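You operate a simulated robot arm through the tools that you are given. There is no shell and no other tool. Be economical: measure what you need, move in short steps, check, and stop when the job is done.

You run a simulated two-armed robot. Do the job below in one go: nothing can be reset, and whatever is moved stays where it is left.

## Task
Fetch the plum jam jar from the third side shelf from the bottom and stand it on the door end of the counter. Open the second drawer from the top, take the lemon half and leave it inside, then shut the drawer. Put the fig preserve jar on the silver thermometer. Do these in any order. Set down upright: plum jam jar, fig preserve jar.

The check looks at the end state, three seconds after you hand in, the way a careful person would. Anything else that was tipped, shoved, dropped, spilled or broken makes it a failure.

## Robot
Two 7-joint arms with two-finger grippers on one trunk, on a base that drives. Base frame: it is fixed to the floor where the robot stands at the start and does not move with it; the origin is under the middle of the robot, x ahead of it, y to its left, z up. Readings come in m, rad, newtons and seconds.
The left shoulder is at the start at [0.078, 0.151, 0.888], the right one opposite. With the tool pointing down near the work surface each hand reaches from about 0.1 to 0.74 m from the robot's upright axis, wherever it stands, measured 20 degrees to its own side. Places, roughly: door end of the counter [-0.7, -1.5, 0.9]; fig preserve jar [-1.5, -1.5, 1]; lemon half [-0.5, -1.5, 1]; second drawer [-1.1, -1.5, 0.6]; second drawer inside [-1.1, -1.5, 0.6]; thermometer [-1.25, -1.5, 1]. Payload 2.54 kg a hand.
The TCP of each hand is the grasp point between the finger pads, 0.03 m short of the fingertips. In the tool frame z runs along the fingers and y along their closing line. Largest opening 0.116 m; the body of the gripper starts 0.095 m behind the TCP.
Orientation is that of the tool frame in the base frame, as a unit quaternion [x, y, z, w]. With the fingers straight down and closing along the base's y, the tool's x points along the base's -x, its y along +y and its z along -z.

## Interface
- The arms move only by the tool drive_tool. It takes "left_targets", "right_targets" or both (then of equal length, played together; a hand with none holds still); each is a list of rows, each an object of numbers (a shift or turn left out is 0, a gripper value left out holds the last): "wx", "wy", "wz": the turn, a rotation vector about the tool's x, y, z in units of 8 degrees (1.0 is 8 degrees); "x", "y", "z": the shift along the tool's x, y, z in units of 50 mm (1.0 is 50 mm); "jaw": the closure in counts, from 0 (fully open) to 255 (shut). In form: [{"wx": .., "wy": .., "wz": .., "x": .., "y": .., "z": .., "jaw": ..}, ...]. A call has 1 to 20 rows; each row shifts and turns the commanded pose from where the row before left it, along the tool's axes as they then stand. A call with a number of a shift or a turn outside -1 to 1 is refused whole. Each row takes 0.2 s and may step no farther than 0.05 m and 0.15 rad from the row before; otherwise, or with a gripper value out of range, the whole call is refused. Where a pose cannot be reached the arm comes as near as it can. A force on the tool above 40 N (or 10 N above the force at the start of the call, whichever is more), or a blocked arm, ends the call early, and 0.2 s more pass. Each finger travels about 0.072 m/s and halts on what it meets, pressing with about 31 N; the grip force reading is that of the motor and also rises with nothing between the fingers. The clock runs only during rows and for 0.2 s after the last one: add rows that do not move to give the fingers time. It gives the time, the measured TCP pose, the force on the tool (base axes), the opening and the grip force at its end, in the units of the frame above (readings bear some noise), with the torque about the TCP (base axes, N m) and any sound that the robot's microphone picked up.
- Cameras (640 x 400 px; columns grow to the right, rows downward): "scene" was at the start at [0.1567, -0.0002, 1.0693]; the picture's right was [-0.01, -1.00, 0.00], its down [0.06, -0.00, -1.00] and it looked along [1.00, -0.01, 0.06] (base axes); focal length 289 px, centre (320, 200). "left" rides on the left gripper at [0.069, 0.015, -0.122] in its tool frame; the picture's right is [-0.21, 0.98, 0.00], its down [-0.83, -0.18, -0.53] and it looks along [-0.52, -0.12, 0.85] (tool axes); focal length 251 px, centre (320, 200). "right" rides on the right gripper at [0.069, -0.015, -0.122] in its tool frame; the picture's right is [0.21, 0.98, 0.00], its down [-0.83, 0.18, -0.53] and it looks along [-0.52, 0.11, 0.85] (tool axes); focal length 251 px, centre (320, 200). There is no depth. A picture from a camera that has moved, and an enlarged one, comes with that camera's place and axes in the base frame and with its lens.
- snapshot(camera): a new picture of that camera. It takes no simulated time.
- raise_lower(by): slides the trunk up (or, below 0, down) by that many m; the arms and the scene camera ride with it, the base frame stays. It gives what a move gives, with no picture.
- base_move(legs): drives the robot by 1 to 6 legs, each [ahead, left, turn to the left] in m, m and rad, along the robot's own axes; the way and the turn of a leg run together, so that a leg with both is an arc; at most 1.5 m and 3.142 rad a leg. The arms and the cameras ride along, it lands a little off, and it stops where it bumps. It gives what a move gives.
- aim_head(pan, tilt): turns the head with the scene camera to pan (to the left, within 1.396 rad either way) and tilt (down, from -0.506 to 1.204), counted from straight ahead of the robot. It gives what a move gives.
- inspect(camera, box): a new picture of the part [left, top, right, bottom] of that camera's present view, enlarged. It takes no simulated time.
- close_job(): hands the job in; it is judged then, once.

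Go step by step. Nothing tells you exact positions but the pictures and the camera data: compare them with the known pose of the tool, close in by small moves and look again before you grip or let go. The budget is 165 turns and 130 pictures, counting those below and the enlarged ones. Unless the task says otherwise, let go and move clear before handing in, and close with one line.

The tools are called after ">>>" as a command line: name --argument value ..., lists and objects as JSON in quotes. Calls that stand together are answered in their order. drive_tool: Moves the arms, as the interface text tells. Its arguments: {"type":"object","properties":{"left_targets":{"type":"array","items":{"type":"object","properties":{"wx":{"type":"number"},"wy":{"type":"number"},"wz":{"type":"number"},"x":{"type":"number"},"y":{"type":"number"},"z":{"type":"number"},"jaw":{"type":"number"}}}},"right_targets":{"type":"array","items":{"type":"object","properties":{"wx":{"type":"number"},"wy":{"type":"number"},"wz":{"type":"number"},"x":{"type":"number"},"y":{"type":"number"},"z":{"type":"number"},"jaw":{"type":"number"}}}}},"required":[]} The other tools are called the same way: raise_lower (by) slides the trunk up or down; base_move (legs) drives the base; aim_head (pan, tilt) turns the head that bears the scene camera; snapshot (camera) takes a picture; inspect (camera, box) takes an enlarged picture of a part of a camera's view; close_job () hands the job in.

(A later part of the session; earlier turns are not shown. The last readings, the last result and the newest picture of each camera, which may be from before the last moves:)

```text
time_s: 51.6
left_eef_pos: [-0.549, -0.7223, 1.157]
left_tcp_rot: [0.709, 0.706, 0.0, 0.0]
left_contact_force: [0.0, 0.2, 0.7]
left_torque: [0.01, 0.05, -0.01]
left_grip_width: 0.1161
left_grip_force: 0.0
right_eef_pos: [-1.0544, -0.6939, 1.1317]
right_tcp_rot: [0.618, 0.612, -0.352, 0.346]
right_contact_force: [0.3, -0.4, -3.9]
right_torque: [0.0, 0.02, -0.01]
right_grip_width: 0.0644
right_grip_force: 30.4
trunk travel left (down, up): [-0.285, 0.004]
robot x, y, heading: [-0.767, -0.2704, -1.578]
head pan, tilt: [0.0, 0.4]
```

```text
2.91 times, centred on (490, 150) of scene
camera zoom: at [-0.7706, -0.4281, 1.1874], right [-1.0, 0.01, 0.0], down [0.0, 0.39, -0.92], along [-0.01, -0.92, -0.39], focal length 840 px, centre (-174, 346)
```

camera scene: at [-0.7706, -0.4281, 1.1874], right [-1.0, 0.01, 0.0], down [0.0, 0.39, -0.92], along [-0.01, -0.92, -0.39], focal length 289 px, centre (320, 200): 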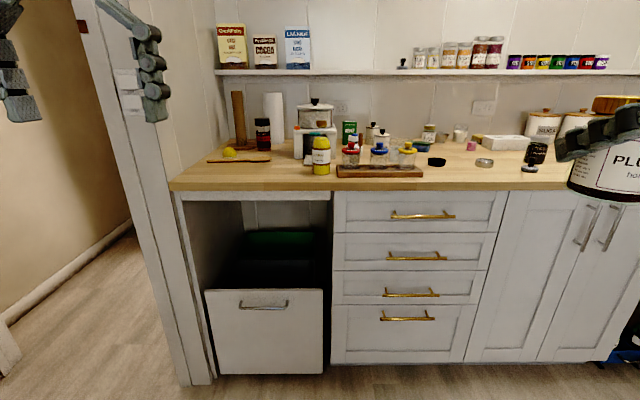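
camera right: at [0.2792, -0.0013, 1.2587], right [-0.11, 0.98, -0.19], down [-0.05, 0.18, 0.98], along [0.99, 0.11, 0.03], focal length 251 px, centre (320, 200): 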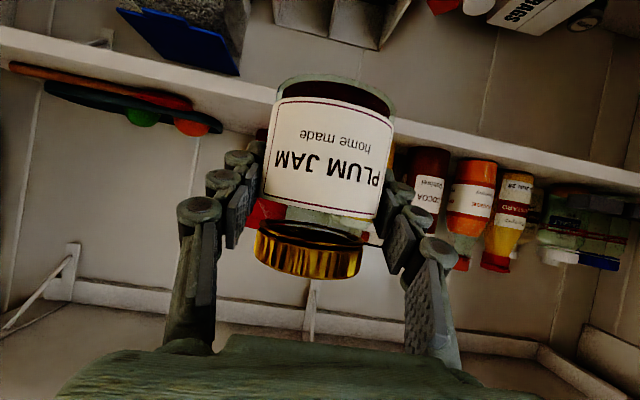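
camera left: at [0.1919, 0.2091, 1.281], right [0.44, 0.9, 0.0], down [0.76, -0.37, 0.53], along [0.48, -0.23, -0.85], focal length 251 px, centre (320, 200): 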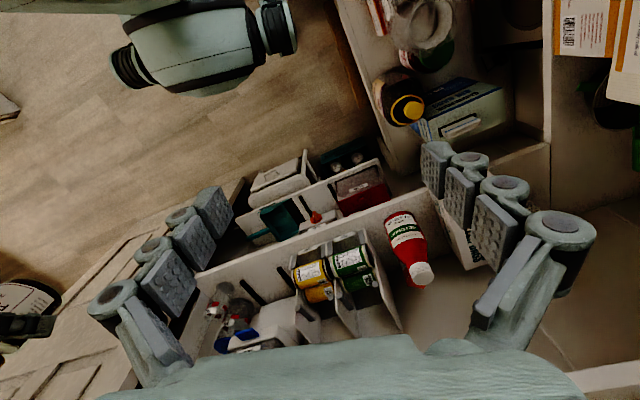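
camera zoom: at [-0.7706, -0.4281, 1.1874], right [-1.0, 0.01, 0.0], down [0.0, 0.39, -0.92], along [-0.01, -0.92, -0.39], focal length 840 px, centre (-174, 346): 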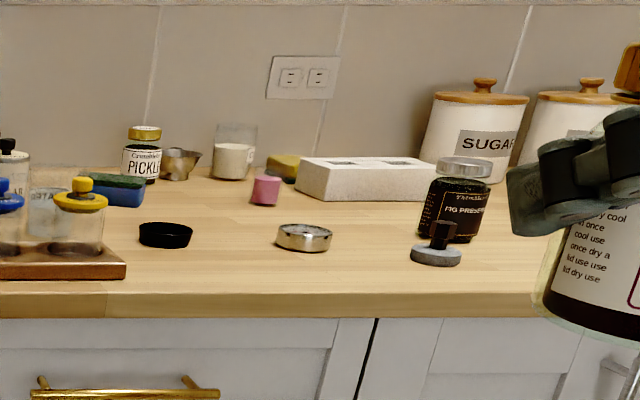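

The silver thermometer is the small round dial, the fig jar stands to its right, and the lemon half is by the door end. I'll lower the trunk to working height and take a second view to triangulate.

>>> raise_lower --by -0.13

>>> inspect --camera "scene" --box '[180, 20, 400, 150]'

>>> inspect --camera "scene" --box '[380, 20, 600, 150]'

```text
time_s: 53.2
left_eef_pos: [-0.5477, -0.722, 1.0273]
left_tcp_rot: [0.708, 0.707, -0.001, -0.001]
left_contact_force: [0.3, 0.4, 0.1]
left_torque: [-0.01, 0.01, -0.03]
left_grip_width: 0.1159
left_grip_force: 0.1
right_eef_pos: [-1.0539, -0.6932, 1.0011]
right_tcp_rot: [0.618, 0.613, -0.351, 0.346]
right_contact_force: [-0.1, -0.1, -4.5]
right_torque: [-0.01, 0.0, -0.01]
right_grip_width: 0.0639
right_grip_force: 31.0
trunk travel left (down, up): [-0.155, 0.134]
robot x, y, heading: [-0.7705, -0.2732, -1.577]
head pan, tilt: [0.0, 0.4]
```

```text
2.91 times, centred on (290, 85) of scene
camera zoom: at [-0.7706, -0.428, 1.0575], right [-1.0, 0.01, 0.0], down [0.0, 0.39, -0.92], along [-0.01, -0.92, -0.39], focal length 840 px, centre (407, 534)
```

zoom: 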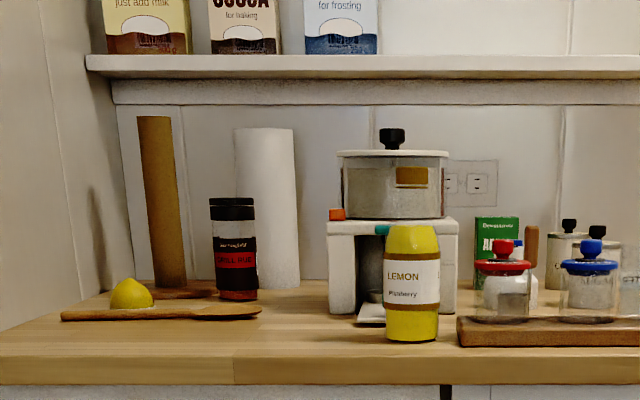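

```text
2.91 times, centred on (490, 85) of scene
camera zoom: at [-0.7706, -0.428, 1.0575], right [-1.0, 0.01, 0.0], down [0.0, 0.39, -0.92], along [-0.01, -0.92, -0.39], focal length 840 px, centre (-174, 534)
```

zoom: 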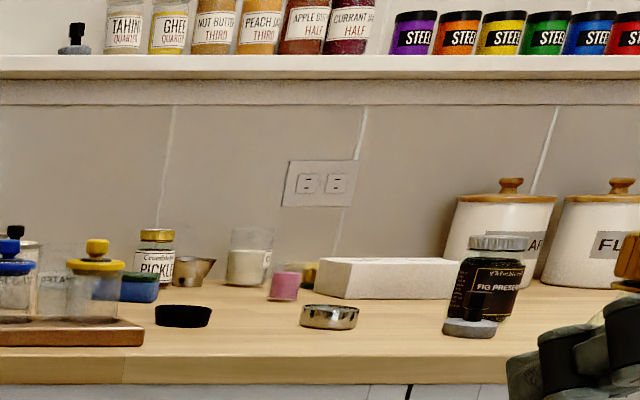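

Counter top comes out at z≈0.892 with its front edge near y≈-1.26. I'll drive closer, to about (-0.67, -0.74), to set the plum jar at about (-0.60, -1.40), a free spot on the door end.

>>> base_move --legs '[[0, 0.1, 0], [0.3, 0, 0]]'

>>> aim_head --pan 0.0 --tilt 0.7

>>> snapshot --camera "scene"

```text
time_s: 56.5
left_eef_pos: [-0.453, -1.0222, 1.0277]
left_tcp_rot: [0.71, 0.704, 0.0, 0.001]
left_contact_force: [0.4, 0.2, -0.3]
left_torque: [0.01, 0.03, -0.02]
left_grip_width: 0.116
left_grip_force: 0.1
right_eef_pos: [-0.958, -0.9896, 1.0013]
right_tcp_rot: [0.619, 0.611, -0.353, 0.346]
right_contact_force: [1.1, 0.5, -4.3]
right_torque: [-0.03, -0.03, 0.0]
right_grip_width: 0.0641
right_grip_force: 31.1
trunk travel left (down, up): [-0.155, 0.134]
robot x, y, heading: [-0.6702, -0.5696, -1.577]
head pan, tilt: [0.0, 0.4]
```

```text
time_s: 57.3
left_eef_pos: [-0.4534, -1.0214, 1.0264]
left_tcp_rot: [0.71, 0.704, 0.0, 0.0]
left_contact_force: [-0.2, 0.1, -0.4]
left_torque: [-0.03, -0.02, 0.0]
left_grip_width: 0.1159
left_grip_force: 0.2
right_eef_pos: [-0.9571, -0.9902, 1.001]
right_tcp_rot: [0.618, 0.611, -0.353, 0.347]
right_contact_force: [0.4, -0.2, -4.2]
right_torque: [-0.01, 0.02, 0.0]
right_grip_width: 0.0642
right_grip_force: 31.2
trunk travel left (down, up): [-0.155, 0.134]
robot x, y, heading: [-0.6728, -0.568, -1.584]
head pan, tilt: [0.0, 0.7]
```

```text
96 pictures are left
camera scene: at [-0.6735, -0.7187, 1.0306], right [-1.0, 0.01, 0.0], down [0.01, 0.64, -0.77], along [-0.01, -0.77, -0.64], focal length 289 px, centre (320, 200)
```

scene: 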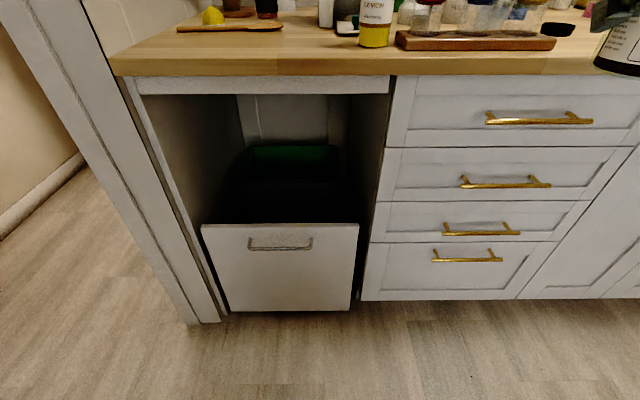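

Counter front is confirmed at y≈-1.26, z≈0.893. I'll advance 0.2 m, then carry the jar over the door end at height.

>>> base_move --legs '[[0.2, 0, 0]]'

>>> drive_tool --left_targets '[{"x": 1}, {"x": 1}, {"z": -1}, {}, {}, {}, {}, {}, {}, {}]' --right_targets '[{"z": -0.4, "x": -0.7}, {"y": 0.9}, {"y": 0.9}, {"y": 0.9}, {"y": 0.9}, {"y": 0.9}, {"y": 0.9}, {"y": 0.9}, {}, {}]'

>>> snapshot --camera "right"

>>> snapshot --camera "scene"

```text
time_s: 58.9
left_eef_pos: [-0.455, -1.2181, 1.0266]
left_tcp_rot: [0.71, 0.704, 0.0, 0.0]
left_contact_force: [0.7, -0.1, -0.1]
left_torque: [0.03, 0.01, -0.02]
left_grip_width: 0.1165
left_grip_force: 0.1
right_eef_pos: [-0.9591, -1.1875, 1.001]
right_tcp_rot: [0.618, 0.611, -0.352, 0.347]
right_contact_force: [0.2, -0.5, -3.6]
right_torque: [0.03, -0.02, 0.03]
right_grip_width: 0.0642
right_grip_force: 30.8
trunk travel left (down, up): [-0.155, 0.134]
robot x, y, heading: [-0.6743, -0.7592, -1.58]
head pan, tilt: [0.0, 0.7]
```

```text
time_s: 61.0
left_eef_pos: [-0.4552, -1.1175, 1.0769]
left_tcp_rot: [0.71, 0.704, 0.0, 0.0]
left_contact_force: [0.6, 0.0, 0.1]
left_torque: [-0.01, 0.0, 0.01]
left_grip_width: 0.1161
left_grip_force: 0.0
right_eef_pos: [-0.6541, -1.2135, 1.0401]
right_tcp_rot: [0.649, 0.593, -0.342, 0.332]
right_contact_force: [-0.1, 0.0, -4.3]
right_torque: [0.02, 0.0, 0.01]
right_grip_width: 0.0642
right_grip_force: 31.1
trunk travel left (down, up): [-0.155, 0.134]
robot x, y, heading: [-0.675, -0.7603, -1.581]
head pan, tilt: [0.0, 0.7]
```

```text
95 pictures are left
camera right: at [-0.6592, -1.0718, 1.0485], right [0.99, 0.04, -0.16], down [0.16, -0.02, 0.99], along [0.04, -1.0, -0.02], focal length 251 px, centre (320, 200)
```

right: 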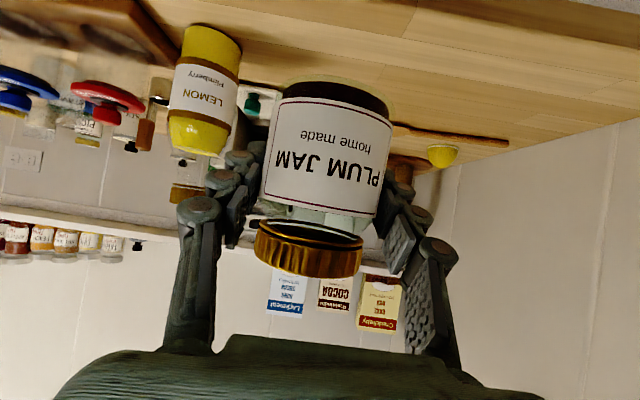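

```text
94 pictures are left
camera scene: at [-0.5928, -0.8608, 1.0354], right [-0.35, -0.94, 0.0], down [-0.56, 0.21, -0.8], along [0.75, -0.28, -0.6], focal length 289 px, centre (320, 200)
```

scene: 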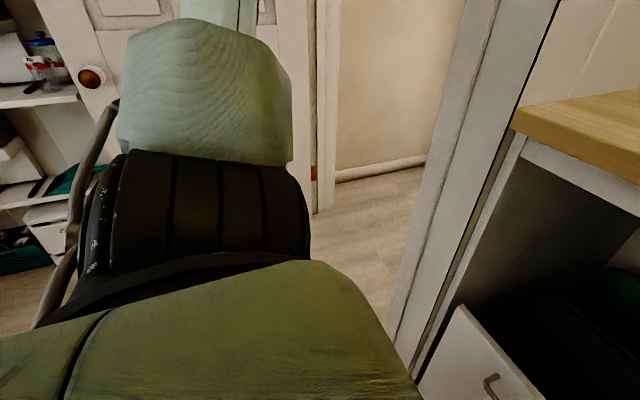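

The jar is over the counter front. I'll extend forward at the same height, which should also free the head.

>>> drive_tool --right_targets '[{"z": 0.78, "x": -0.45}, {"z": 0.78, "x": -0.45}, {"z": 0.78, "x": -0.45}, {"z": 0.78, "x": -0.45}, {}, {}]'

>>> aim_head --pan 0.0 --tilt 0.5

>>> snapshot --camera "scene"

>>> snapshot --camera "right"

```text
time_s: 62.5
left_eef_pos: [-0.4534, -1.1177, 1.0777]
left_tcp_rot: [0.709, 0.705, 0.0, -0.001]
left_contact_force: [-1.0, 0.1, 0.5]
left_torque: [0.02, -0.01, -0.02]
left_grip_width: 0.1159
left_grip_force: 0.1
right_eef_pos: [-0.6458, -1.372, 1.0413]
right_tcp_rot: [0.618, 0.611, -0.353, 0.346]
right_contact_force: [0.0, 0.6, -3.7]
right_torque: [0.0, -0.02, 0.0]
right_grip_width: 0.0641
right_grip_force: 30.8
trunk travel left (down, up): [-0.155, 0.134]
robot x, y, heading: [-0.6707, -0.7595, -1.581]
head pan, tilt: [0.0, 0.7]
```

```text
time_s: 63.2
left_eef_pos: [-0.4536, -1.117, 1.0774]
left_tcp_rot: [0.709, 0.705, -0.001, 0.0]
left_contact_force: [0.2, -0.4, -1.1]
left_torque: [-0.02, -0.01, 0.01]
left_grip_width: 0.1159
left_grip_force: 0.1
right_eef_pos: [-0.647, -1.3719, 1.0407]
right_tcp_rot: [0.619, 0.612, -0.352, 0.346]
right_contact_force: [0.8, -0.7, -3.4]
right_torque: [0.03, 0.02, 0.02]
right_grip_width: 0.0641
right_grip_force: 30.8
trunk travel left (down, up): [-0.155, 0.134]
robot x, y, heading: [-0.6728, -0.7675, -1.575]
head pan, tilt: [0.0, 0.499]
```

```text
93 pictures are left
camera scene: at [-0.6751, -0.9215, 1.0481], right [-1.0, 0.01, 0.0], down [0.0, 0.48, -0.88], along [-0.01, -0.88, -0.48], focal length 289 px, centre (320, 200)
```

scene: 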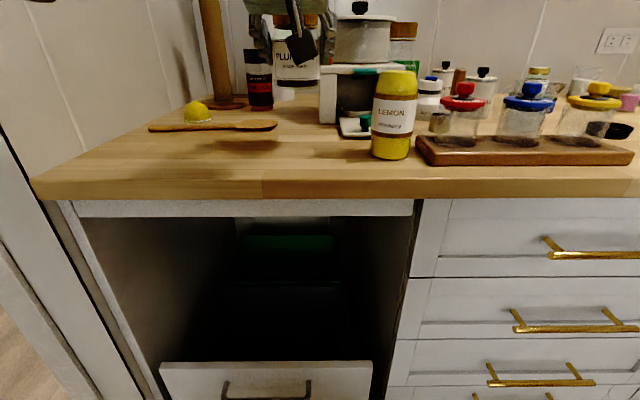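

```text
92 pictures are left
camera right: at [-0.6597, -1.2313, 1.0444], right [0.98, 0.1, -0.19], down [0.18, 0.03, 0.98], along [0.1, -0.99, 0.01], focal length 251 px, centre (320, 200)
```

right: 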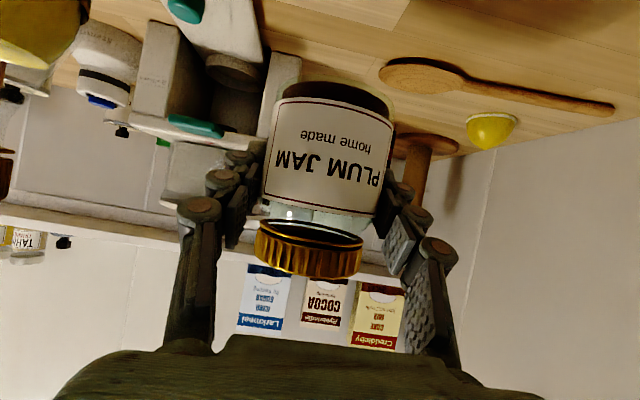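

The drop spot is clear. I'll shift a bit toward the door and descend to just above the counter.

>>> drive_tool --right_targets '[{"y": 0.6}, {"z": 0.24, "x": 0.41}, {"z": 0.24, "x": 0.41}, {"z": 0.24, "x": 0.41}, {"z": 0.14, "x": 0.24}, {}]'

>>> inspect --camera "scene" --box '[180, 0, 420, 200]'

```text
time_s: 64.6
left_eef_pos: [-0.4525, -1.1184, 1.0775]
left_tcp_rot: [0.71, 0.705, 0.0, -0.001]
left_contact_force: [0.9, 1.0, -0.2]
left_torque: [-0.01, 0.0, -0.03]
left_grip_width: 0.1161
left_grip_force: 0.0
right_eef_pos: [-0.6169, -1.3721, 0.9534]
right_tcp_rot: [0.617, 0.612, -0.352, 0.347]
right_contact_force: [0.1, 0.2, -3.3]
right_torque: [-0.01, 0.01, 0.0]
right_grip_width: 0.0643
right_grip_force: 31.2
trunk travel left (down, up): [-0.155, 0.134]
robot x, y, heading: [-0.6764, -0.7618, -1.584]
head pan, tilt: [0.0, 0.499]
```

```text
2.00 times, centred on (300, 100) of scene
camera zoom: at [-0.6751, -0.9215, 1.0482], right [-1.0, 0.01, 0.0], down [0.0, 0.48, -0.88], along [-0.01, -0.88, -0.48], focal length 578 px, centre (360, 400)
```

zoom: 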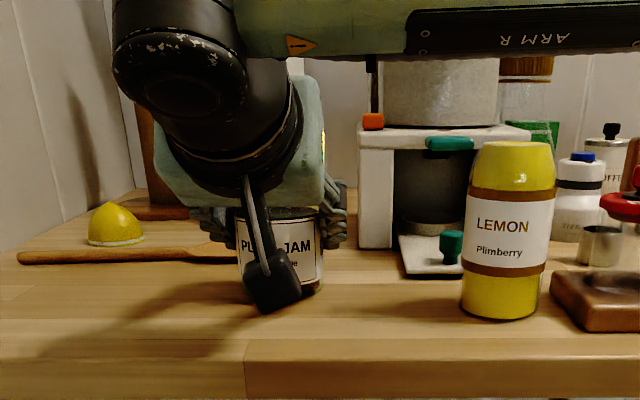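

Close to the surface now. I'll lower in 3 mm steps until contact shows.

>>> drive_tool --right_targets '[{"z": 0.03, "x": 0.052}, {"z": 0.03, "x": 0.052}, {"z": 0.03, "x": 0.052}, {}]'

```text
time_s: 65.6
left_eef_pos: [-0.4543, -1.1156, 1.0785]
left_tcp_rot: [0.71, 0.705, -0.001, 0.002]
left_contact_force: [-0.9, 0.1, 0.1]
left_torque: [-0.02, 0.04, -0.02]
left_grip_width: 0.116
left_grip_force: 0.0
right_eef_pos: [-0.6176, -1.3708, 0.9479]
right_tcp_rot: [0.618, 0.609, -0.355, 0.349]
right_contact_force: [-3.9, -2.5, 22.6]
right_torque: [-0.1, 0.03, 0.12]
right_grip_width: 0.0647
right_grip_force: 31.3
trunk travel left (down, up): [-0.155, 0.134]
robot x, y, heading: [-0.6709, -0.7665, -1.579]
head pan, tilt: [0.0, 0.499]
```

Contact at 22 N: the jar is standing on the counter. I'll ease off, open and back straight out.

>>> drive_tool --right_targets '[{"z": -0.02, "x": -0.035}, {"jaw": 60}, {}, {}, {}, {"z": -0.4, "x": 0.23}, {"z": -0.8, "x": 0.46}, {"z": -0.8, "x": 0.46}, {"z": -0.4, "x": -0.7}, {"z": -0.4, "x": -0.7}, {}]'

>>> snapshot --camera "scene"

>>> snapshot --camera "right"

```text
time_s: 68.0
left_eef_pos: [-0.4543, -1.1175, 1.078]
left_tcp_rot: [0.709, 0.705, -0.001, 0.0]
left_contact_force: [-0.3, -0.5, -0.7]
left_torque: [0.0, -0.01, 0.03]
left_grip_width: 0.1159
left_grip_force: 0.0
right_eef_pos: [-0.6177, -1.2576, 1.0282]
right_tcp_rot: [0.618, 0.611, -0.352, 0.346]
right_contact_force: [0.6, -0.4, -0.8]
right_torque: [0.01, -0.01, 0.03]
right_grip_width: 0.0886
right_grip_force: 0.0
trunk travel left (down, up): [-0.155, 0.134]
robot x, y, heading: [-0.6746, -0.7631, -1.578]
head pan, tilt: [0.0, 0.499]
```

```text
90 pictures are left
camera scene: at [-0.6751, -0.9212, 1.0483], right [-1.0, 0.01, 0.0], down [0.0, 0.48, -0.88], along [-0.01, -0.88, -0.48], focal length 289 px, centre (320, 200)
```

scene: 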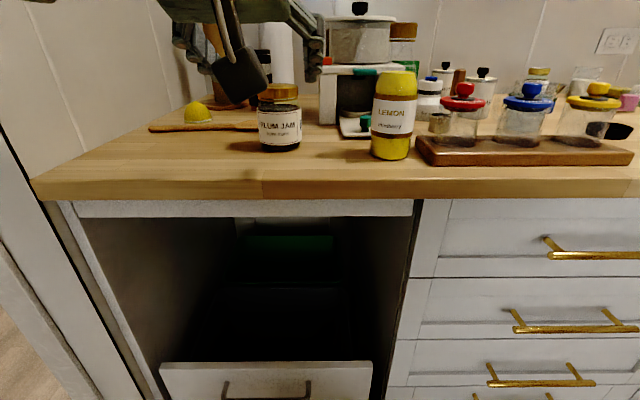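

```text
89 pictures are left
camera right: at [-0.6301, -1.1164, 1.0316], right [0.98, 0.1, -0.19], down [0.18, 0.03, 0.98], along [0.1, -0.99, 0.01], focal length 251 px, centre (320, 200)
```

right: 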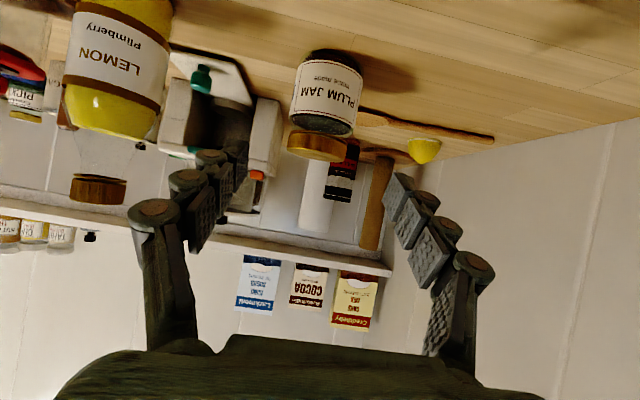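

The plum jar stands upright and free. Next is the lemon half at about (-0.42, -1.58): I'll pull the right hand aside, move 0.1 m nearer, and pitch the left hand forward to see the lemon.

>>> drive_tool --right_targets '[{"y": -1}, {"y": -1}, {"y": -1}, {"y": -1}, {"y": -1}, {"z": -0.8, "x": 0.45}, {"z": -0.8, "x": 0.45}, {"z": -0.8, "x": 0.45}, {}]' --left_targets '[{"wy": -1}, {"wy": -1}, {"wy": -1}, {"wy": -1}, {"wy": -1}, {}, {}, {}, {}]'

>>> base_move --legs '[[0.1, 0, 0]]'

>>> snapshot --camera "left"

>>> snapshot --camera "scene"

```text
time_s: 70.0
left_eef_pos: [-0.4523, -1.1175, 1.0768]
left_tcp_rot: [0.666, 0.663, -0.244, 0.241]
left_contact_force: [0.6, -0.4, -0.1]
left_torque: [-0.03, 0.0, -0.01]
left_grip_width: 0.1162
left_grip_force: 0.2
right_eef_pos: [-0.8611, -1.1172, 1.0375]
right_tcp_rot: [0.619, 0.612, -0.352, 0.345]
right_contact_force: [0.1, 0.3, 0.5]
right_torque: [0.01, -0.02, -0.01]
right_grip_width: 0.0889
right_grip_force: 0.0
right hand out of reach, approached as far as the arm can: row 8
trunk travel left (down, up): [-0.155, 0.134]
robot x, y, heading: [-0.6749, -0.7619, -1.579]
head pan, tilt: [0.0, 0.499]
```

```text
time_s: 71.1
left_eef_pos: [-0.4542, -1.2158, 1.0774]
left_tcp_rot: [0.666, 0.663, -0.243, 0.241]
left_contact_force: [-0.2, 0.1, 0.1]
left_torque: [0.0, 0.03, -0.03]
left_grip_width: 0.1159
left_grip_force: 0.0
right_eef_pos: [-0.8613, -1.2151, 1.036]
right_tcp_rot: [0.618, 0.612, -0.352, 0.347]
right_contact_force: [-0.2, 0.0, -0.4]
right_torque: [-0.02, 0.01, -0.01]
right_grip_width: 0.0884
right_grip_force: 0.0
trunk travel left (down, up): [-0.155, 0.134]
robot x, y, heading: [-0.6726, -0.861, -1.578]
head pan, tilt: [0.0, 0.499]
```

```text
88 pictures are left
camera left: at [-0.4378, -1.0844, 1.1273], right [0.98, -0.17, 0.14], down [-0.18, -0.29, 0.94], along [-0.12, -0.94, -0.31], focal length 251 px, centre (320, 200)
```

left: 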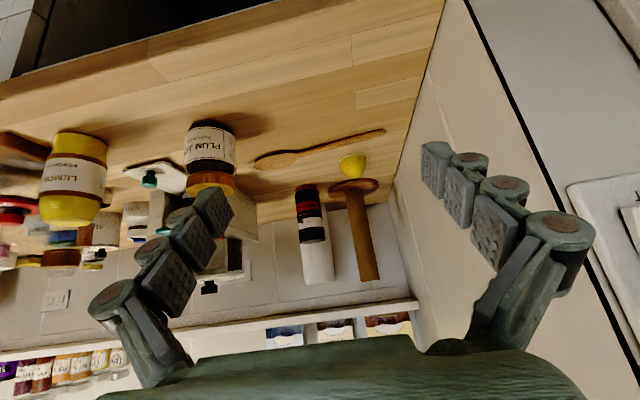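

```text
87 pictures are left
camera scene: at [-0.6758, -1.0197, 1.0482], right [-1.0, 0.01, 0.0], down [0.0, 0.48, -0.88], along [-0.01, -0.88, -0.48], focal length 289 px, centre (320, 200)
```

scene: 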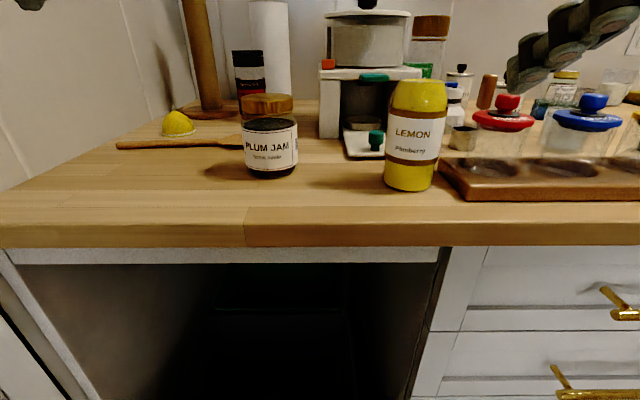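

Both cameras put the lemon at about (-0.421, -1.54). I'll bring the left hand above and just short of it, slightly closed, and look.

>>> drive_tool --left_targets '[{"z": 0.8, "x": -0.56, "y": 0.11, "jaw": 50}, {"z": 0.8, "x": -0.56, "y": 0.11}, {"z": 0.8, "x": -0.56, "y": 0.11}, {"z": 0.8, "x": -0.56, "y": 0.11}, {"z": 0.8, "x": -0.56, "y": 0.11}, {"z": 0.8, "x": -0.56, "y": 0.11}, {}]'

>>> snapshot --camera "left"

>>> inspect --camera "scene" --box '[60, 0, 320, 200]'

```text
time_s: 72.9
left_eef_pos: [-0.4203, -1.4408, 1.0527]
left_tcp_rot: [0.652, 0.65, -0.276, 0.277]
left_contact_force: [0.3, 0.3, -0.1]
left_torque: [0.0, 0.0, -0.03]
left_grip_width: 0.0935
left_grip_force: 0.1
right_eef_pos: [-0.8638, -1.1735, 1.0433]
right_tcp_rot: [0.612, 0.61, -0.355, 0.358]
right_contact_force: [-0.4, 0.8, 0.6]
right_torque: [-0.02, -0.03, 0.03]
right_grip_width: 0.0886
right_grip_force: 0.1
trunk travel left (down, up): [-0.155, 0.134]
robot x, y, heading: [-0.6726, -0.8349, -1.567]
head pan, tilt: [0.0, 0.499]
heard: click
stopped in row 7 (left hand): the arm was blocked; the commanded pose is now the measured one
```

```text
86 pictures are left
camera left: at [-0.4041, -1.3041, 1.0884], right [0.98, -0.15, 0.16], down [-0.18, -0.19, 0.96], along [-0.12, -0.97, -0.21], focal length 251 px, centre (320, 200)
```

left: 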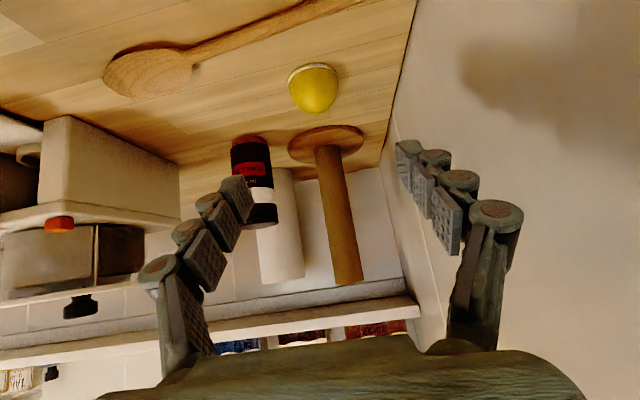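

```text
2.00 times, centred on (190, 100) of scene
camera zoom: at [-0.6803, -0.9753, 1.0513], right [-1.0, 0.0, -0.01], down [0.0, 0.46, -0.89], along [0.01, -0.89, -0.46], focal length 578 px, centre (580, 400)
```

zoom: 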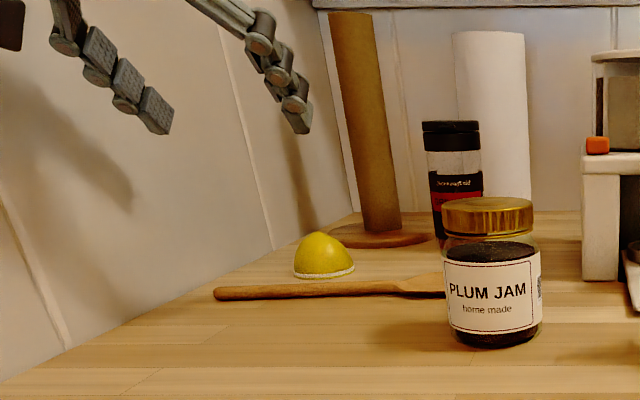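

The arm was blocked with a click, probably the left elbow touching the wall switch by the door frame. I'll back off the way I came and look at it.

>>> drive_tool --left_targets '[{"z": -0.8, "x": 0.56, "y": -0.11}, {"z": -0.8, "x": 0.56, "y": -0.11}, {"z": -0.8, "x": 0.56, "y": -0.11}, {}]'

>>> aim_head --pan 0.9 --tilt 0.1

>>> snapshot --camera "scene"

```text
time_s: 73.9
left_eef_pos: [-0.431, -1.3246, 1.0528]
left_tcp_rot: [0.659, 0.657, -0.261, 0.257]
left_contact_force: [-0.2, 0.2, 0.5]
left_torque: [0.0, -0.02, -0.01]
left_grip_width: 0.0933
left_grip_force: 0.0
right_eef_pos: [-0.8589, -1.1922, 1.0363]
right_tcp_rot: [0.617, 0.614, -0.351, 0.347]
right_contact_force: [-0.7, -0.1, -0.5]
right_torque: [0.01, -0.03, 0.01]
right_grip_width: 0.0887
right_grip_force: 0.0
trunk travel left (down, up): [-0.155, 0.134]
robot x, y, heading: [-0.6727, -0.836, -1.568]
head pan, tilt: [0.0, 0.499]
```

```text
time_s: 75.1
left_eef_pos: [-0.4315, -1.3234, 1.0537]
left_tcp_rot: [0.658, 0.657, -0.261, 0.258]
left_contact_force: [-0.1, -0.7, 0.4]
left_torque: [-0.03, 0.01, 0.0]
left_grip_width: 0.0933
left_grip_force: 0.1
right_eef_pos: [-0.8588, -1.1923, 1.0359]
right_tcp_rot: [0.616, 0.614, -0.35, 0.348]
right_contact_force: [0.4, 0.5, 0.0]
right_torque: [0.02, 0.02, -0.04]
right_grip_width: 0.0889
right_grip_force: 0.0
trunk travel left (down, up): [-0.155, 0.134]
robot x, y, heading: [-0.6759, -0.8431, -1.566]
head pan, tilt: [0.901, 0.099]
```

```text
84 pictures are left
camera scene: at [-0.6023, -0.962, 1.0853], right [-0.62, -0.78, 0.0], down [-0.08, 0.06, -0.99], along [0.78, -0.62, -0.1], focal length 289 px, centre (320, 200)
```

scene: 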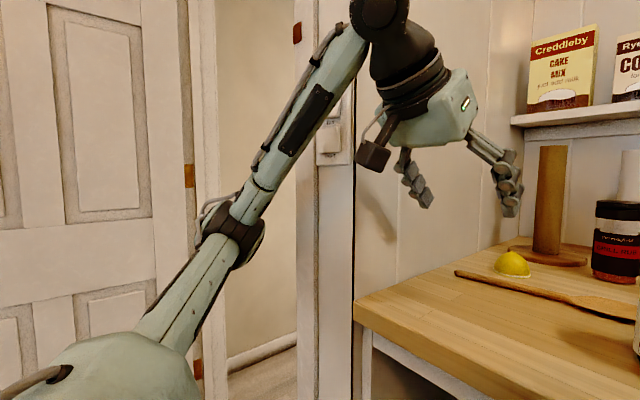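

>>> inspect --camera "scene" --box '[280, 80, 400, 180]'

```text
4.00 times, centred on (340, 130) of scene
camera zoom: at [-0.6023, -0.962, 1.0853], right [-0.62, -0.78, 0.0], down [-0.08, 0.06, -0.99], along [0.78, -0.62, -0.1], focal length 1155 px, centre (240, 480)
```

zoom: 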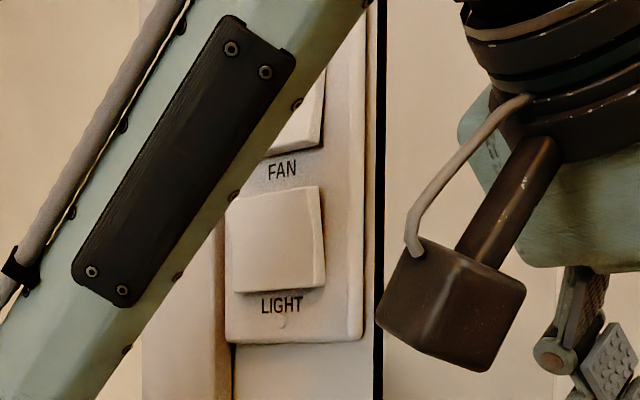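

There are FAN and LIGHT rockers on that jamb, and one may have been flipped. I'll move the left arm clear and look at both closely.

>>> drive_tool --left_targets '[{"z": -0.8, "x": 0.56, "y": -0.3}, {"z": -0.8, "x": 0.56, "y": -0.8}, {"y": -1}, {"x": 0.8, "z": -0.6}, {}]'

>>> snapshot --camera "scene"

>>> inspect --camera "scene" --box '[280, 60, 400, 180]'

```text
refused: row 1 steps farther than a row can; nothing moved
```

```text
82 pictures are left
camera scene: at [-0.6023, -0.962, 1.0853], right [-0.62, -0.78, 0.0], down [-0.08, 0.06, -0.99], along [0.78, -0.62, -0.1], focal length 289 px, centre (320, 200)
```

scene: 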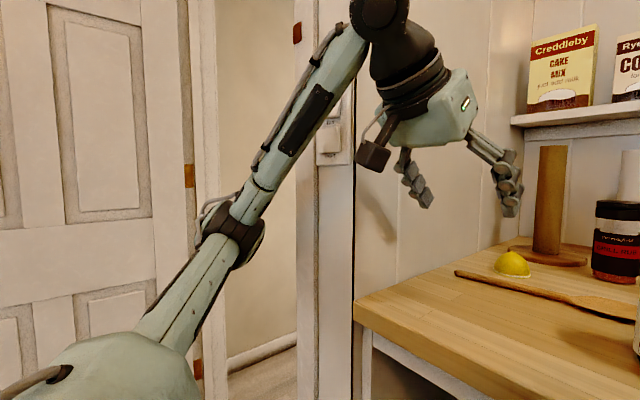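

```text
3.33 times, centred on (340, 120) of scene
camera zoom: at [-0.6023, -0.962, 1.0853], right [-0.62, -0.78, 0.0], down [-0.08, 0.06, -0.99], along [0.78, -0.62, -0.1], focal length 963 px, centre (253, 467)
```

zoom: 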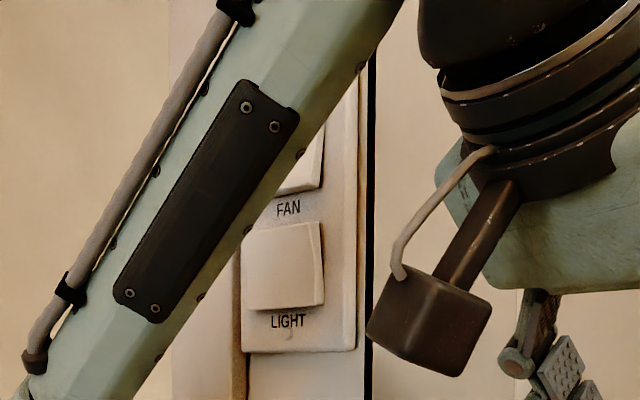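

The room beyond looks brighter than before, so the LIGHT switch was probably flipped. I'll get the arm clear in smaller steps and look.

>>> drive_tool --left_targets '[{"z": -0.7, "x": 0.5}, {"z": -0.7, "x": 0.5}, {"z": -0.7, "x": 0.5}, {"y": -0.9}, {"y": -0.9}, {}]'

>>> snapshot --camera "scene"

>>> inspect --camera "scene" --box '[290, 70, 390, 180]'

```text
time_s: 76.5
left_eef_pos: [-0.5221, -1.1947, 1.08]
left_tcp_rot: [0.658, 0.658, -0.261, 0.258]
left_contact_force: [0.2, -0.3, -0.2]
left_torque: [-0.02, -0.02, 0.02]
left_grip_width: 0.0932
left_grip_force: 0.1
right_eef_pos: [-0.8588, -1.1927, 1.0366]
right_tcp_rot: [0.616, 0.615, -0.35, 0.348]
right_contact_force: [-0.5, -1.1, -0.4]
right_torque: [0.02, 0.01, 0.03]
right_grip_width: 0.0887
right_grip_force: 0.0
trunk travel left (down, up): [-0.155, 0.134]
robot x, y, heading: [-0.6719, -0.8373, -1.569]
head pan, tilt: [0.901, 0.099]
```

```text
80 pictures are left
camera scene: at [-0.6022, -0.9619, 1.0853], right [-0.62, -0.78, 0.0], down [-0.08, 0.06, -1.0], along [0.78, -0.62, -0.1], focal length 289 px, centre (320, 200)
```

scene: 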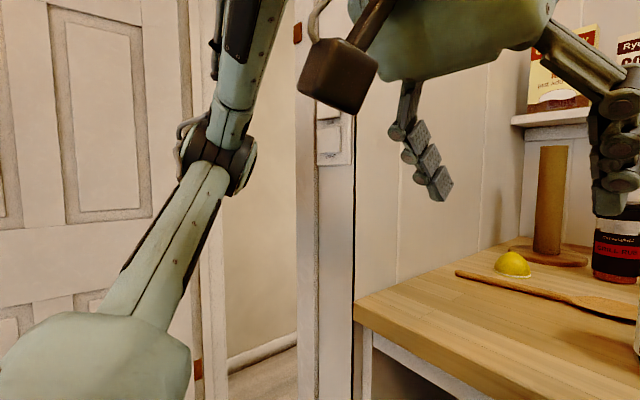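

```text
3.64 times, centred on (340, 125) of scene
camera zoom: at [-0.6022, -0.9619, 1.0853], right [-0.62, -0.78, 0.0], down [-0.08, 0.06, -1.0], along [0.78, -0.62, -0.1], focal length 1050 px, centre (247, 473)
```

zoom: 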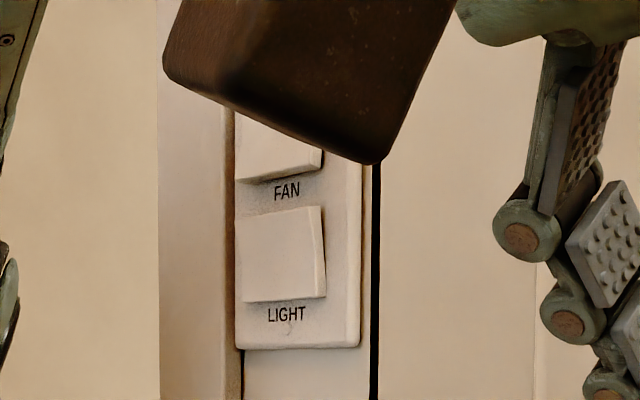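

The light clearly went on (images are brighter), so I must switch it back. I'll back off and shift left to view the switch head-on.

>>> base_move --legs '[[-0.25, 0, 0], [0, 0.25, 0]]'

>>> aim_head --pan 0.25 --tilt 0.0

>>> snapshot --camera "scene"

```text
time_s: 81.0
left_eef_pos: [-0.268, -0.9504, 1.0794]
left_tcp_rot: [0.657, 0.659, -0.261, 0.258]
left_contact_force: [-0.2, 0.1, 0.2]
left_torque: [0.0, -0.02, 0.03]
left_grip_width: 0.0932
left_grip_force: 0.1
right_eef_pos: [-0.6034, -0.9491, 1.0364]
right_tcp_rot: [0.614, 0.616, -0.349, 0.348]
right_contact_force: [0.1, -0.2, -1.0]
right_torque: [0.03, 0.01, -0.01]
right_grip_width: 0.0886
right_grip_force: 0.0
trunk travel left (down, up): [-0.155, 0.134]
robot x, y, heading: [-0.4247, -0.5943, -1.566]
head pan, tilt: [0.901, 0.099]
```

```text
time_s: 82.0
left_eef_pos: [-0.2678, -0.9496, 1.0794]
left_tcp_rot: [0.657, 0.659, -0.26, 0.258]
left_contact_force: [-0.4, 0.4, -0.3]
left_torque: [-0.02, 0.0, 0.01]
left_grip_width: 0.0931
left_grip_force: 0.0
right_eef_pos: [-0.6045, -0.9504, 1.0365]
right_tcp_rot: [0.615, 0.616, -0.349, 0.348]
right_contact_force: [-0.5, 0.8, -0.1]
right_torque: [0.01, 0.0, -0.03]
right_grip_width: 0.0887
right_grip_force: 0.1
trunk travel left (down, up): [-0.155, 0.134]
robot x, y, heading: [-0.4218, -0.5907, -1.566]
head pan, tilt: [0.25, 0.0]
```

```text
78 pictures are left
camera scene: at [-0.3982, -0.7472, 1.0944], right [-0.97, -0.25, 0.0], down [0.0, 0.0, -1.0], along [0.25, -0.97, 0.0], focal length 289 px, centre (320, 200)
```

scene: 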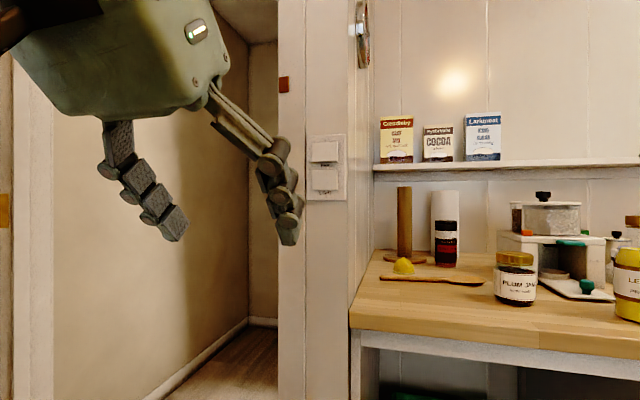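

>>> inspect --camera "scene" --box '[295, 120, 359, 215]'

```text
4.21 times, centred on (327, 168) of scene
camera zoom: at [-0.3982, -0.7472, 1.0944], right [-0.97, -0.25, 0.0], down [0.0, 0.0, -1.0], along [0.25, -0.97, 0.0], focal length 1216 px, centre (290, 337)
```

zoom: 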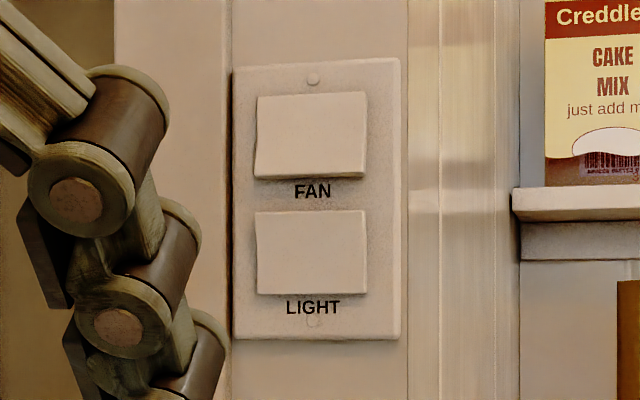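

Geometry is clear: FAN has its top pressed (off), LIGHT now has its bottom pressed (on), so I need to press LIGHT's top edge near (-0.281, -1.235, 1.138). I'll close the left fingers and level the hand.

>>> drive_tool --left_targets '[{"wy": -0.95, "z": 0.3, "jaw": 255}, {"wy": -0.95, "z": 0.3}, {"wy": -0.95, "z": 0.3}, {"wy": -0.95, "z": 0.3}, {"wy": -0.95}, {"wy": -0.95}, {}, {}]'

>>> snapshot --camera "scene"

>>> snapshot --camera "left"

```text
time_s: 83.8
left_eef_pos: [-0.2911, -1.037, 1.1104]
left_tcp_rot: [0.504, 0.507, -0.496, 0.493]
left_contact_force: [-0.2, 0.8, -0.1]
left_torque: [-0.02, -0.02, 0.03]
left_grip_width: 0.0
left_grip_force: 28.5
left hand out of reach, approached as far as the arm can: row 4, 5, 6
right_eef_pos: [-0.6023, -0.9483, 1.0363]
right_tcp_rot: [0.614, 0.616, -0.349, 0.348]
right_contact_force: [0.5, -0.1, -0.2]
right_torque: [0.03, 0.0, 0.01]
right_grip_width: 0.0884
right_grip_force: 0.1
trunk travel left (down, up): [-0.155, 0.134]
robot x, y, heading: [-0.4212, -0.5923, -1.565]
head pan, tilt: [0.25, 0.0]
```

```text
76 pictures are left
camera scene: at [-0.3983, -0.7472, 1.0944], right [-0.97, -0.25, 0.0], down [0.0, 0.0, -1.0], along [0.25, -0.97, 0.0], focal length 289 px, centre (320, 200)
```

scene: 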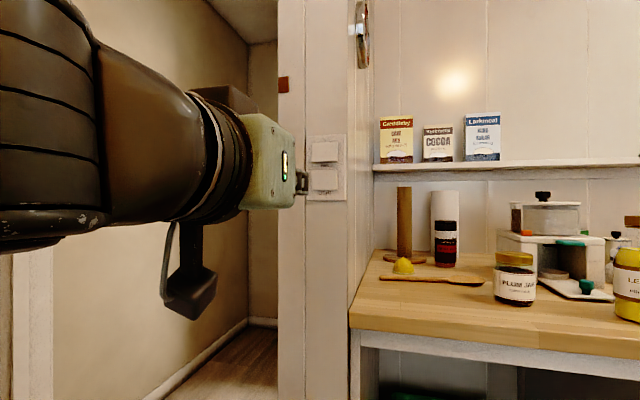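

```text
75 pictures are left
camera left: at [-0.2773, -0.9122, 1.0455], right [0.98, 0.0, 0.21], down [-0.18, 0.51, 0.84], along [-0.11, -0.86, 0.5], focal length 251 px, centre (320, 200)
```

left: 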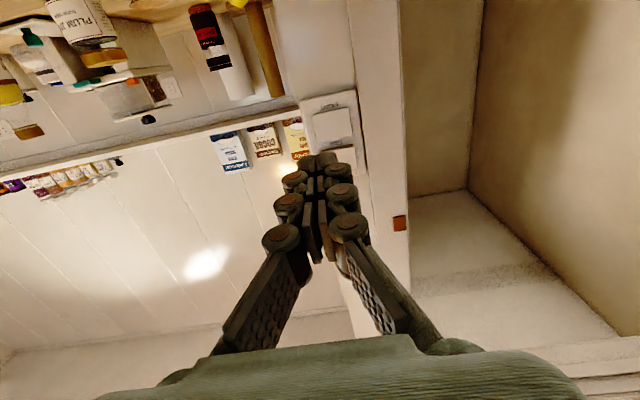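

Both views agree on LIGHT centre (-0.28, -1.235, 1.13). I'll align the fingertips to its upper part and advance gently.

>>> drive_tool --left_targets '[{"x": -0.56, "y": 0.2}, {"z": 0.8}, {"z": 0.8}, {"z": 0.8}, {}]'

>>> snapshot --camera "left"

>>> inspect --camera "scene" --box '[270, 110, 370, 220]'

```text
time_s: 85.0
left_eef_pos: [-0.2787, -1.1562, 1.1362]
left_tcp_rot: [0.504, 0.507, -0.496, 0.494]
left_contact_force: [0.2, 0.4, 0.0]
left_torque: [0.01, 0.01, 0.0]
left_grip_width: 0.0
left_grip_force: 28.7
right_eef_pos: [-0.6038, -0.9483, 1.0355]
right_tcp_rot: [0.614, 0.616, -0.35, 0.348]
right_contact_force: [-0.3, -0.7, 0.2]
right_torque: [0.01, 0.02, -0.01]
right_grip_width: 0.0886
right_grip_force: 0.0
trunk travel left (down, up): [-0.155, 0.134]
robot x, y, heading: [-0.4246, -0.5923, -1.568]
head pan, tilt: [0.25, 0.0]
```

```text
74 pictures are left
camera left: at [-0.2643, -1.0325, 1.0707], right [0.98, 0.0, 0.21], down [-0.18, 0.52, 0.84], along [-0.11, -0.86, 0.5], focal length 251 px, centre (320, 200)
```

left: 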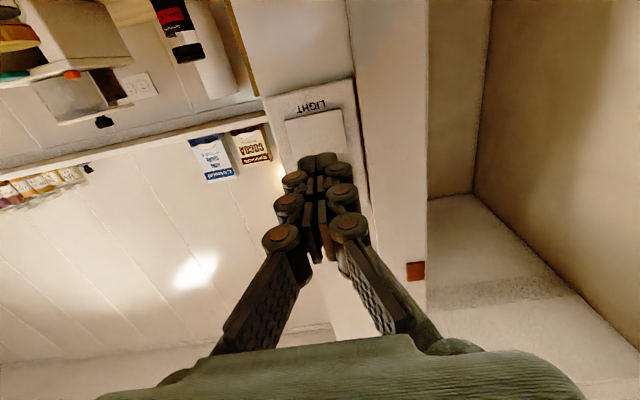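

```text
3.64 times, centred on (320, 165) of scene
camera zoom: at [-0.3983, -0.7473, 1.0944], right [-0.97, -0.25, 0.0], down [0.0, 0.0, -1.0], along [0.25, -0.97, 0.0], focal length 1050 px, centre (320, 327)
```

zoom: 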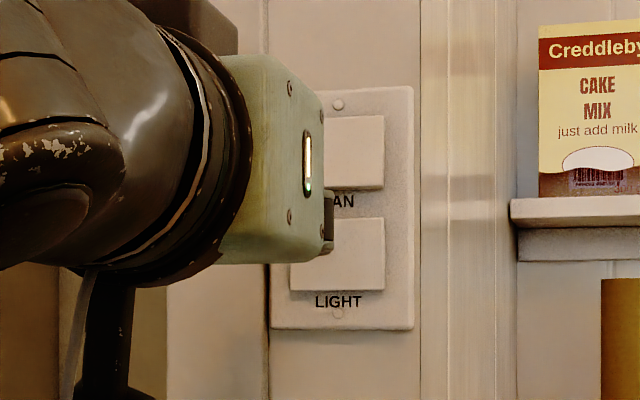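

Aligned on the upper part of LIGHT. I'll push forward in small steps until the click.

>>> drive_tool --left_targets '[{"z": 0.25}, {"z": 0.15}, {"z": 0.1}, {"z": 0.1}, {"z": 0.1}, {"z": 0.1}, {"z": 0.1}]'

```text
time_s: 86.6
left_eef_pos: [-0.2814, -1.2011, 1.1344]
left_tcp_rot: [0.504, 0.507, -0.496, 0.493]
left_contact_force: [-0.2, 0.4, 0.6]
left_torque: [0.03, 0.0, 0.0]
left_grip_width: 0.0002
left_grip_force: 28.1
right_eef_pos: [-0.6033, -0.9488, 1.0368]
right_tcp_rot: [0.615, 0.616, -0.349, 0.348]
right_contact_force: [-0.2, -0.3, -0.1]
right_torque: [0.0, 0.02, -0.01]
right_grip_width: 0.0886
right_grip_force: 0.0
trunk travel left (down, up): [-0.155, 0.134]
robot x, y, heading: [-0.4213, -0.592, -1.563]
head pan, tilt: [0.25, 0.0]
```

>>> drive_tool --left_targets '[{"z": 0.1}, {"z": 0.1}, {"z": 0.1}, {"z": 0.1}, {"z": 0.1}]'

>>> snapshot --camera "left"

```text
time_s: 87.2
left_eef_pos: [-0.281, -1.204, 1.1332]
left_tcp_rot: [0.504, 0.505, -0.497, 0.494]
left_contact_force: [2.4, 18.2, -3.2]
left_torque: [0.21, 0.04, 0.09]
left_grip_width: 0.0061
left_grip_force: 28.1
right_eef_pos: [-0.6029, -0.9473, 1.0373]
right_tcp_rot: [0.614, 0.615, -0.351, 0.349]
right_contact_force: [-0.8, -0.6, 0.5]
right_torque: [-0.01, 0.0, 0.01]
right_grip_width: 0.0888
right_grip_force: 0.1
trunk travel left (down, up): [-0.155, 0.134]
robot x, y, heading: [-0.4197, -0.5932, -1.565]
head pan, tilt: [0.25, 0.0]
heard: click
stopped in row 2 (left hand): the force on the tool passed its limit at 47 N (the readings are from after the stop); the commanded pose is now the measured one
```

```text
72 pictures are left
camera left: at [-0.2657, -1.0801, 1.0692], right [0.98, -0.01, 0.21], down [-0.18, 0.52, 0.84], along [-0.11, -0.86, 0.5], focal length 251 px, centre (320, 200)
```

left: 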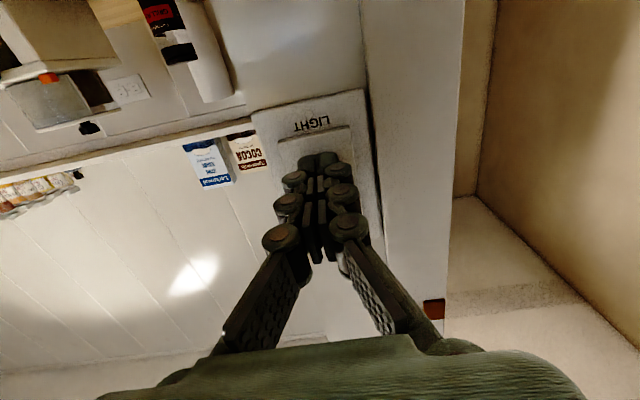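

A click, and the image looks dimmer. I'll back straight off and check the rocker.

>>> drive_tool --left_targets '[{"z": -0.4}, {"z": -0.8}, {"z": -0.8}, {"z": -0.8}, {"z": -0.8}, {"y": -0.5}, {}]'

>>> snapshot --camera "scene"

>>> inspect --camera "scene" --box '[295, 120, 359, 215]'

```text
time_s: 88.8
left_eef_pos: [-0.3084, -1.0287, 1.1364]
left_tcp_rot: [0.507, 0.507, -0.495, 0.492]
left_contact_force: [-0.2, 0.6, 0.2]
left_torque: [0.04, 0.02, 0.02]
left_grip_width: 0.0
left_grip_force: 28.6
right_eef_pos: [-0.605, -0.9494, 1.0362]
right_tcp_rot: [0.614, 0.616, -0.35, 0.348]
right_contact_force: [1.0, 0.4, -0.3]
right_torque: [0.01, 0.01, -0.01]
right_grip_width: 0.0891
right_grip_force: 0.1
trunk travel left (down, up): [-0.155, 0.134]
robot x, y, heading: [-0.4211, -0.5885, -1.562]
head pan, tilt: [0.25, 0.0]
```

```text
71 pictures are left
camera scene: at [-0.3981, -0.7467, 1.0944], right [-0.97, -0.25, 0.0], down [0.0, 0.0, -1.0], along [0.25, -0.97, 0.0], focal length 289 px, centre (320, 200)
```

scene: 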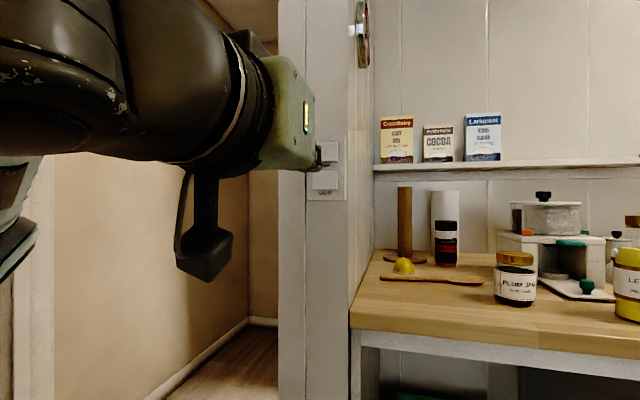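

```text
4.21 times, centred on (327, 168) of scene
camera zoom: at [-0.3981, -0.7467, 1.0944], right [-0.97, -0.25, 0.0], down [0.0, 0.0, -1.0], along [0.25, -0.97, 0.0], focal length 1216 px, centre (290, 337)
```

zoom: 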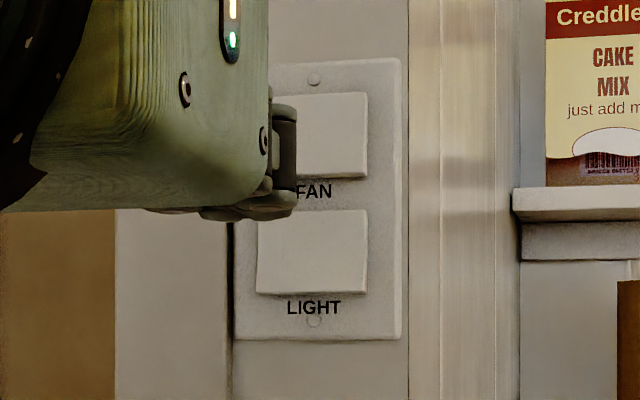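

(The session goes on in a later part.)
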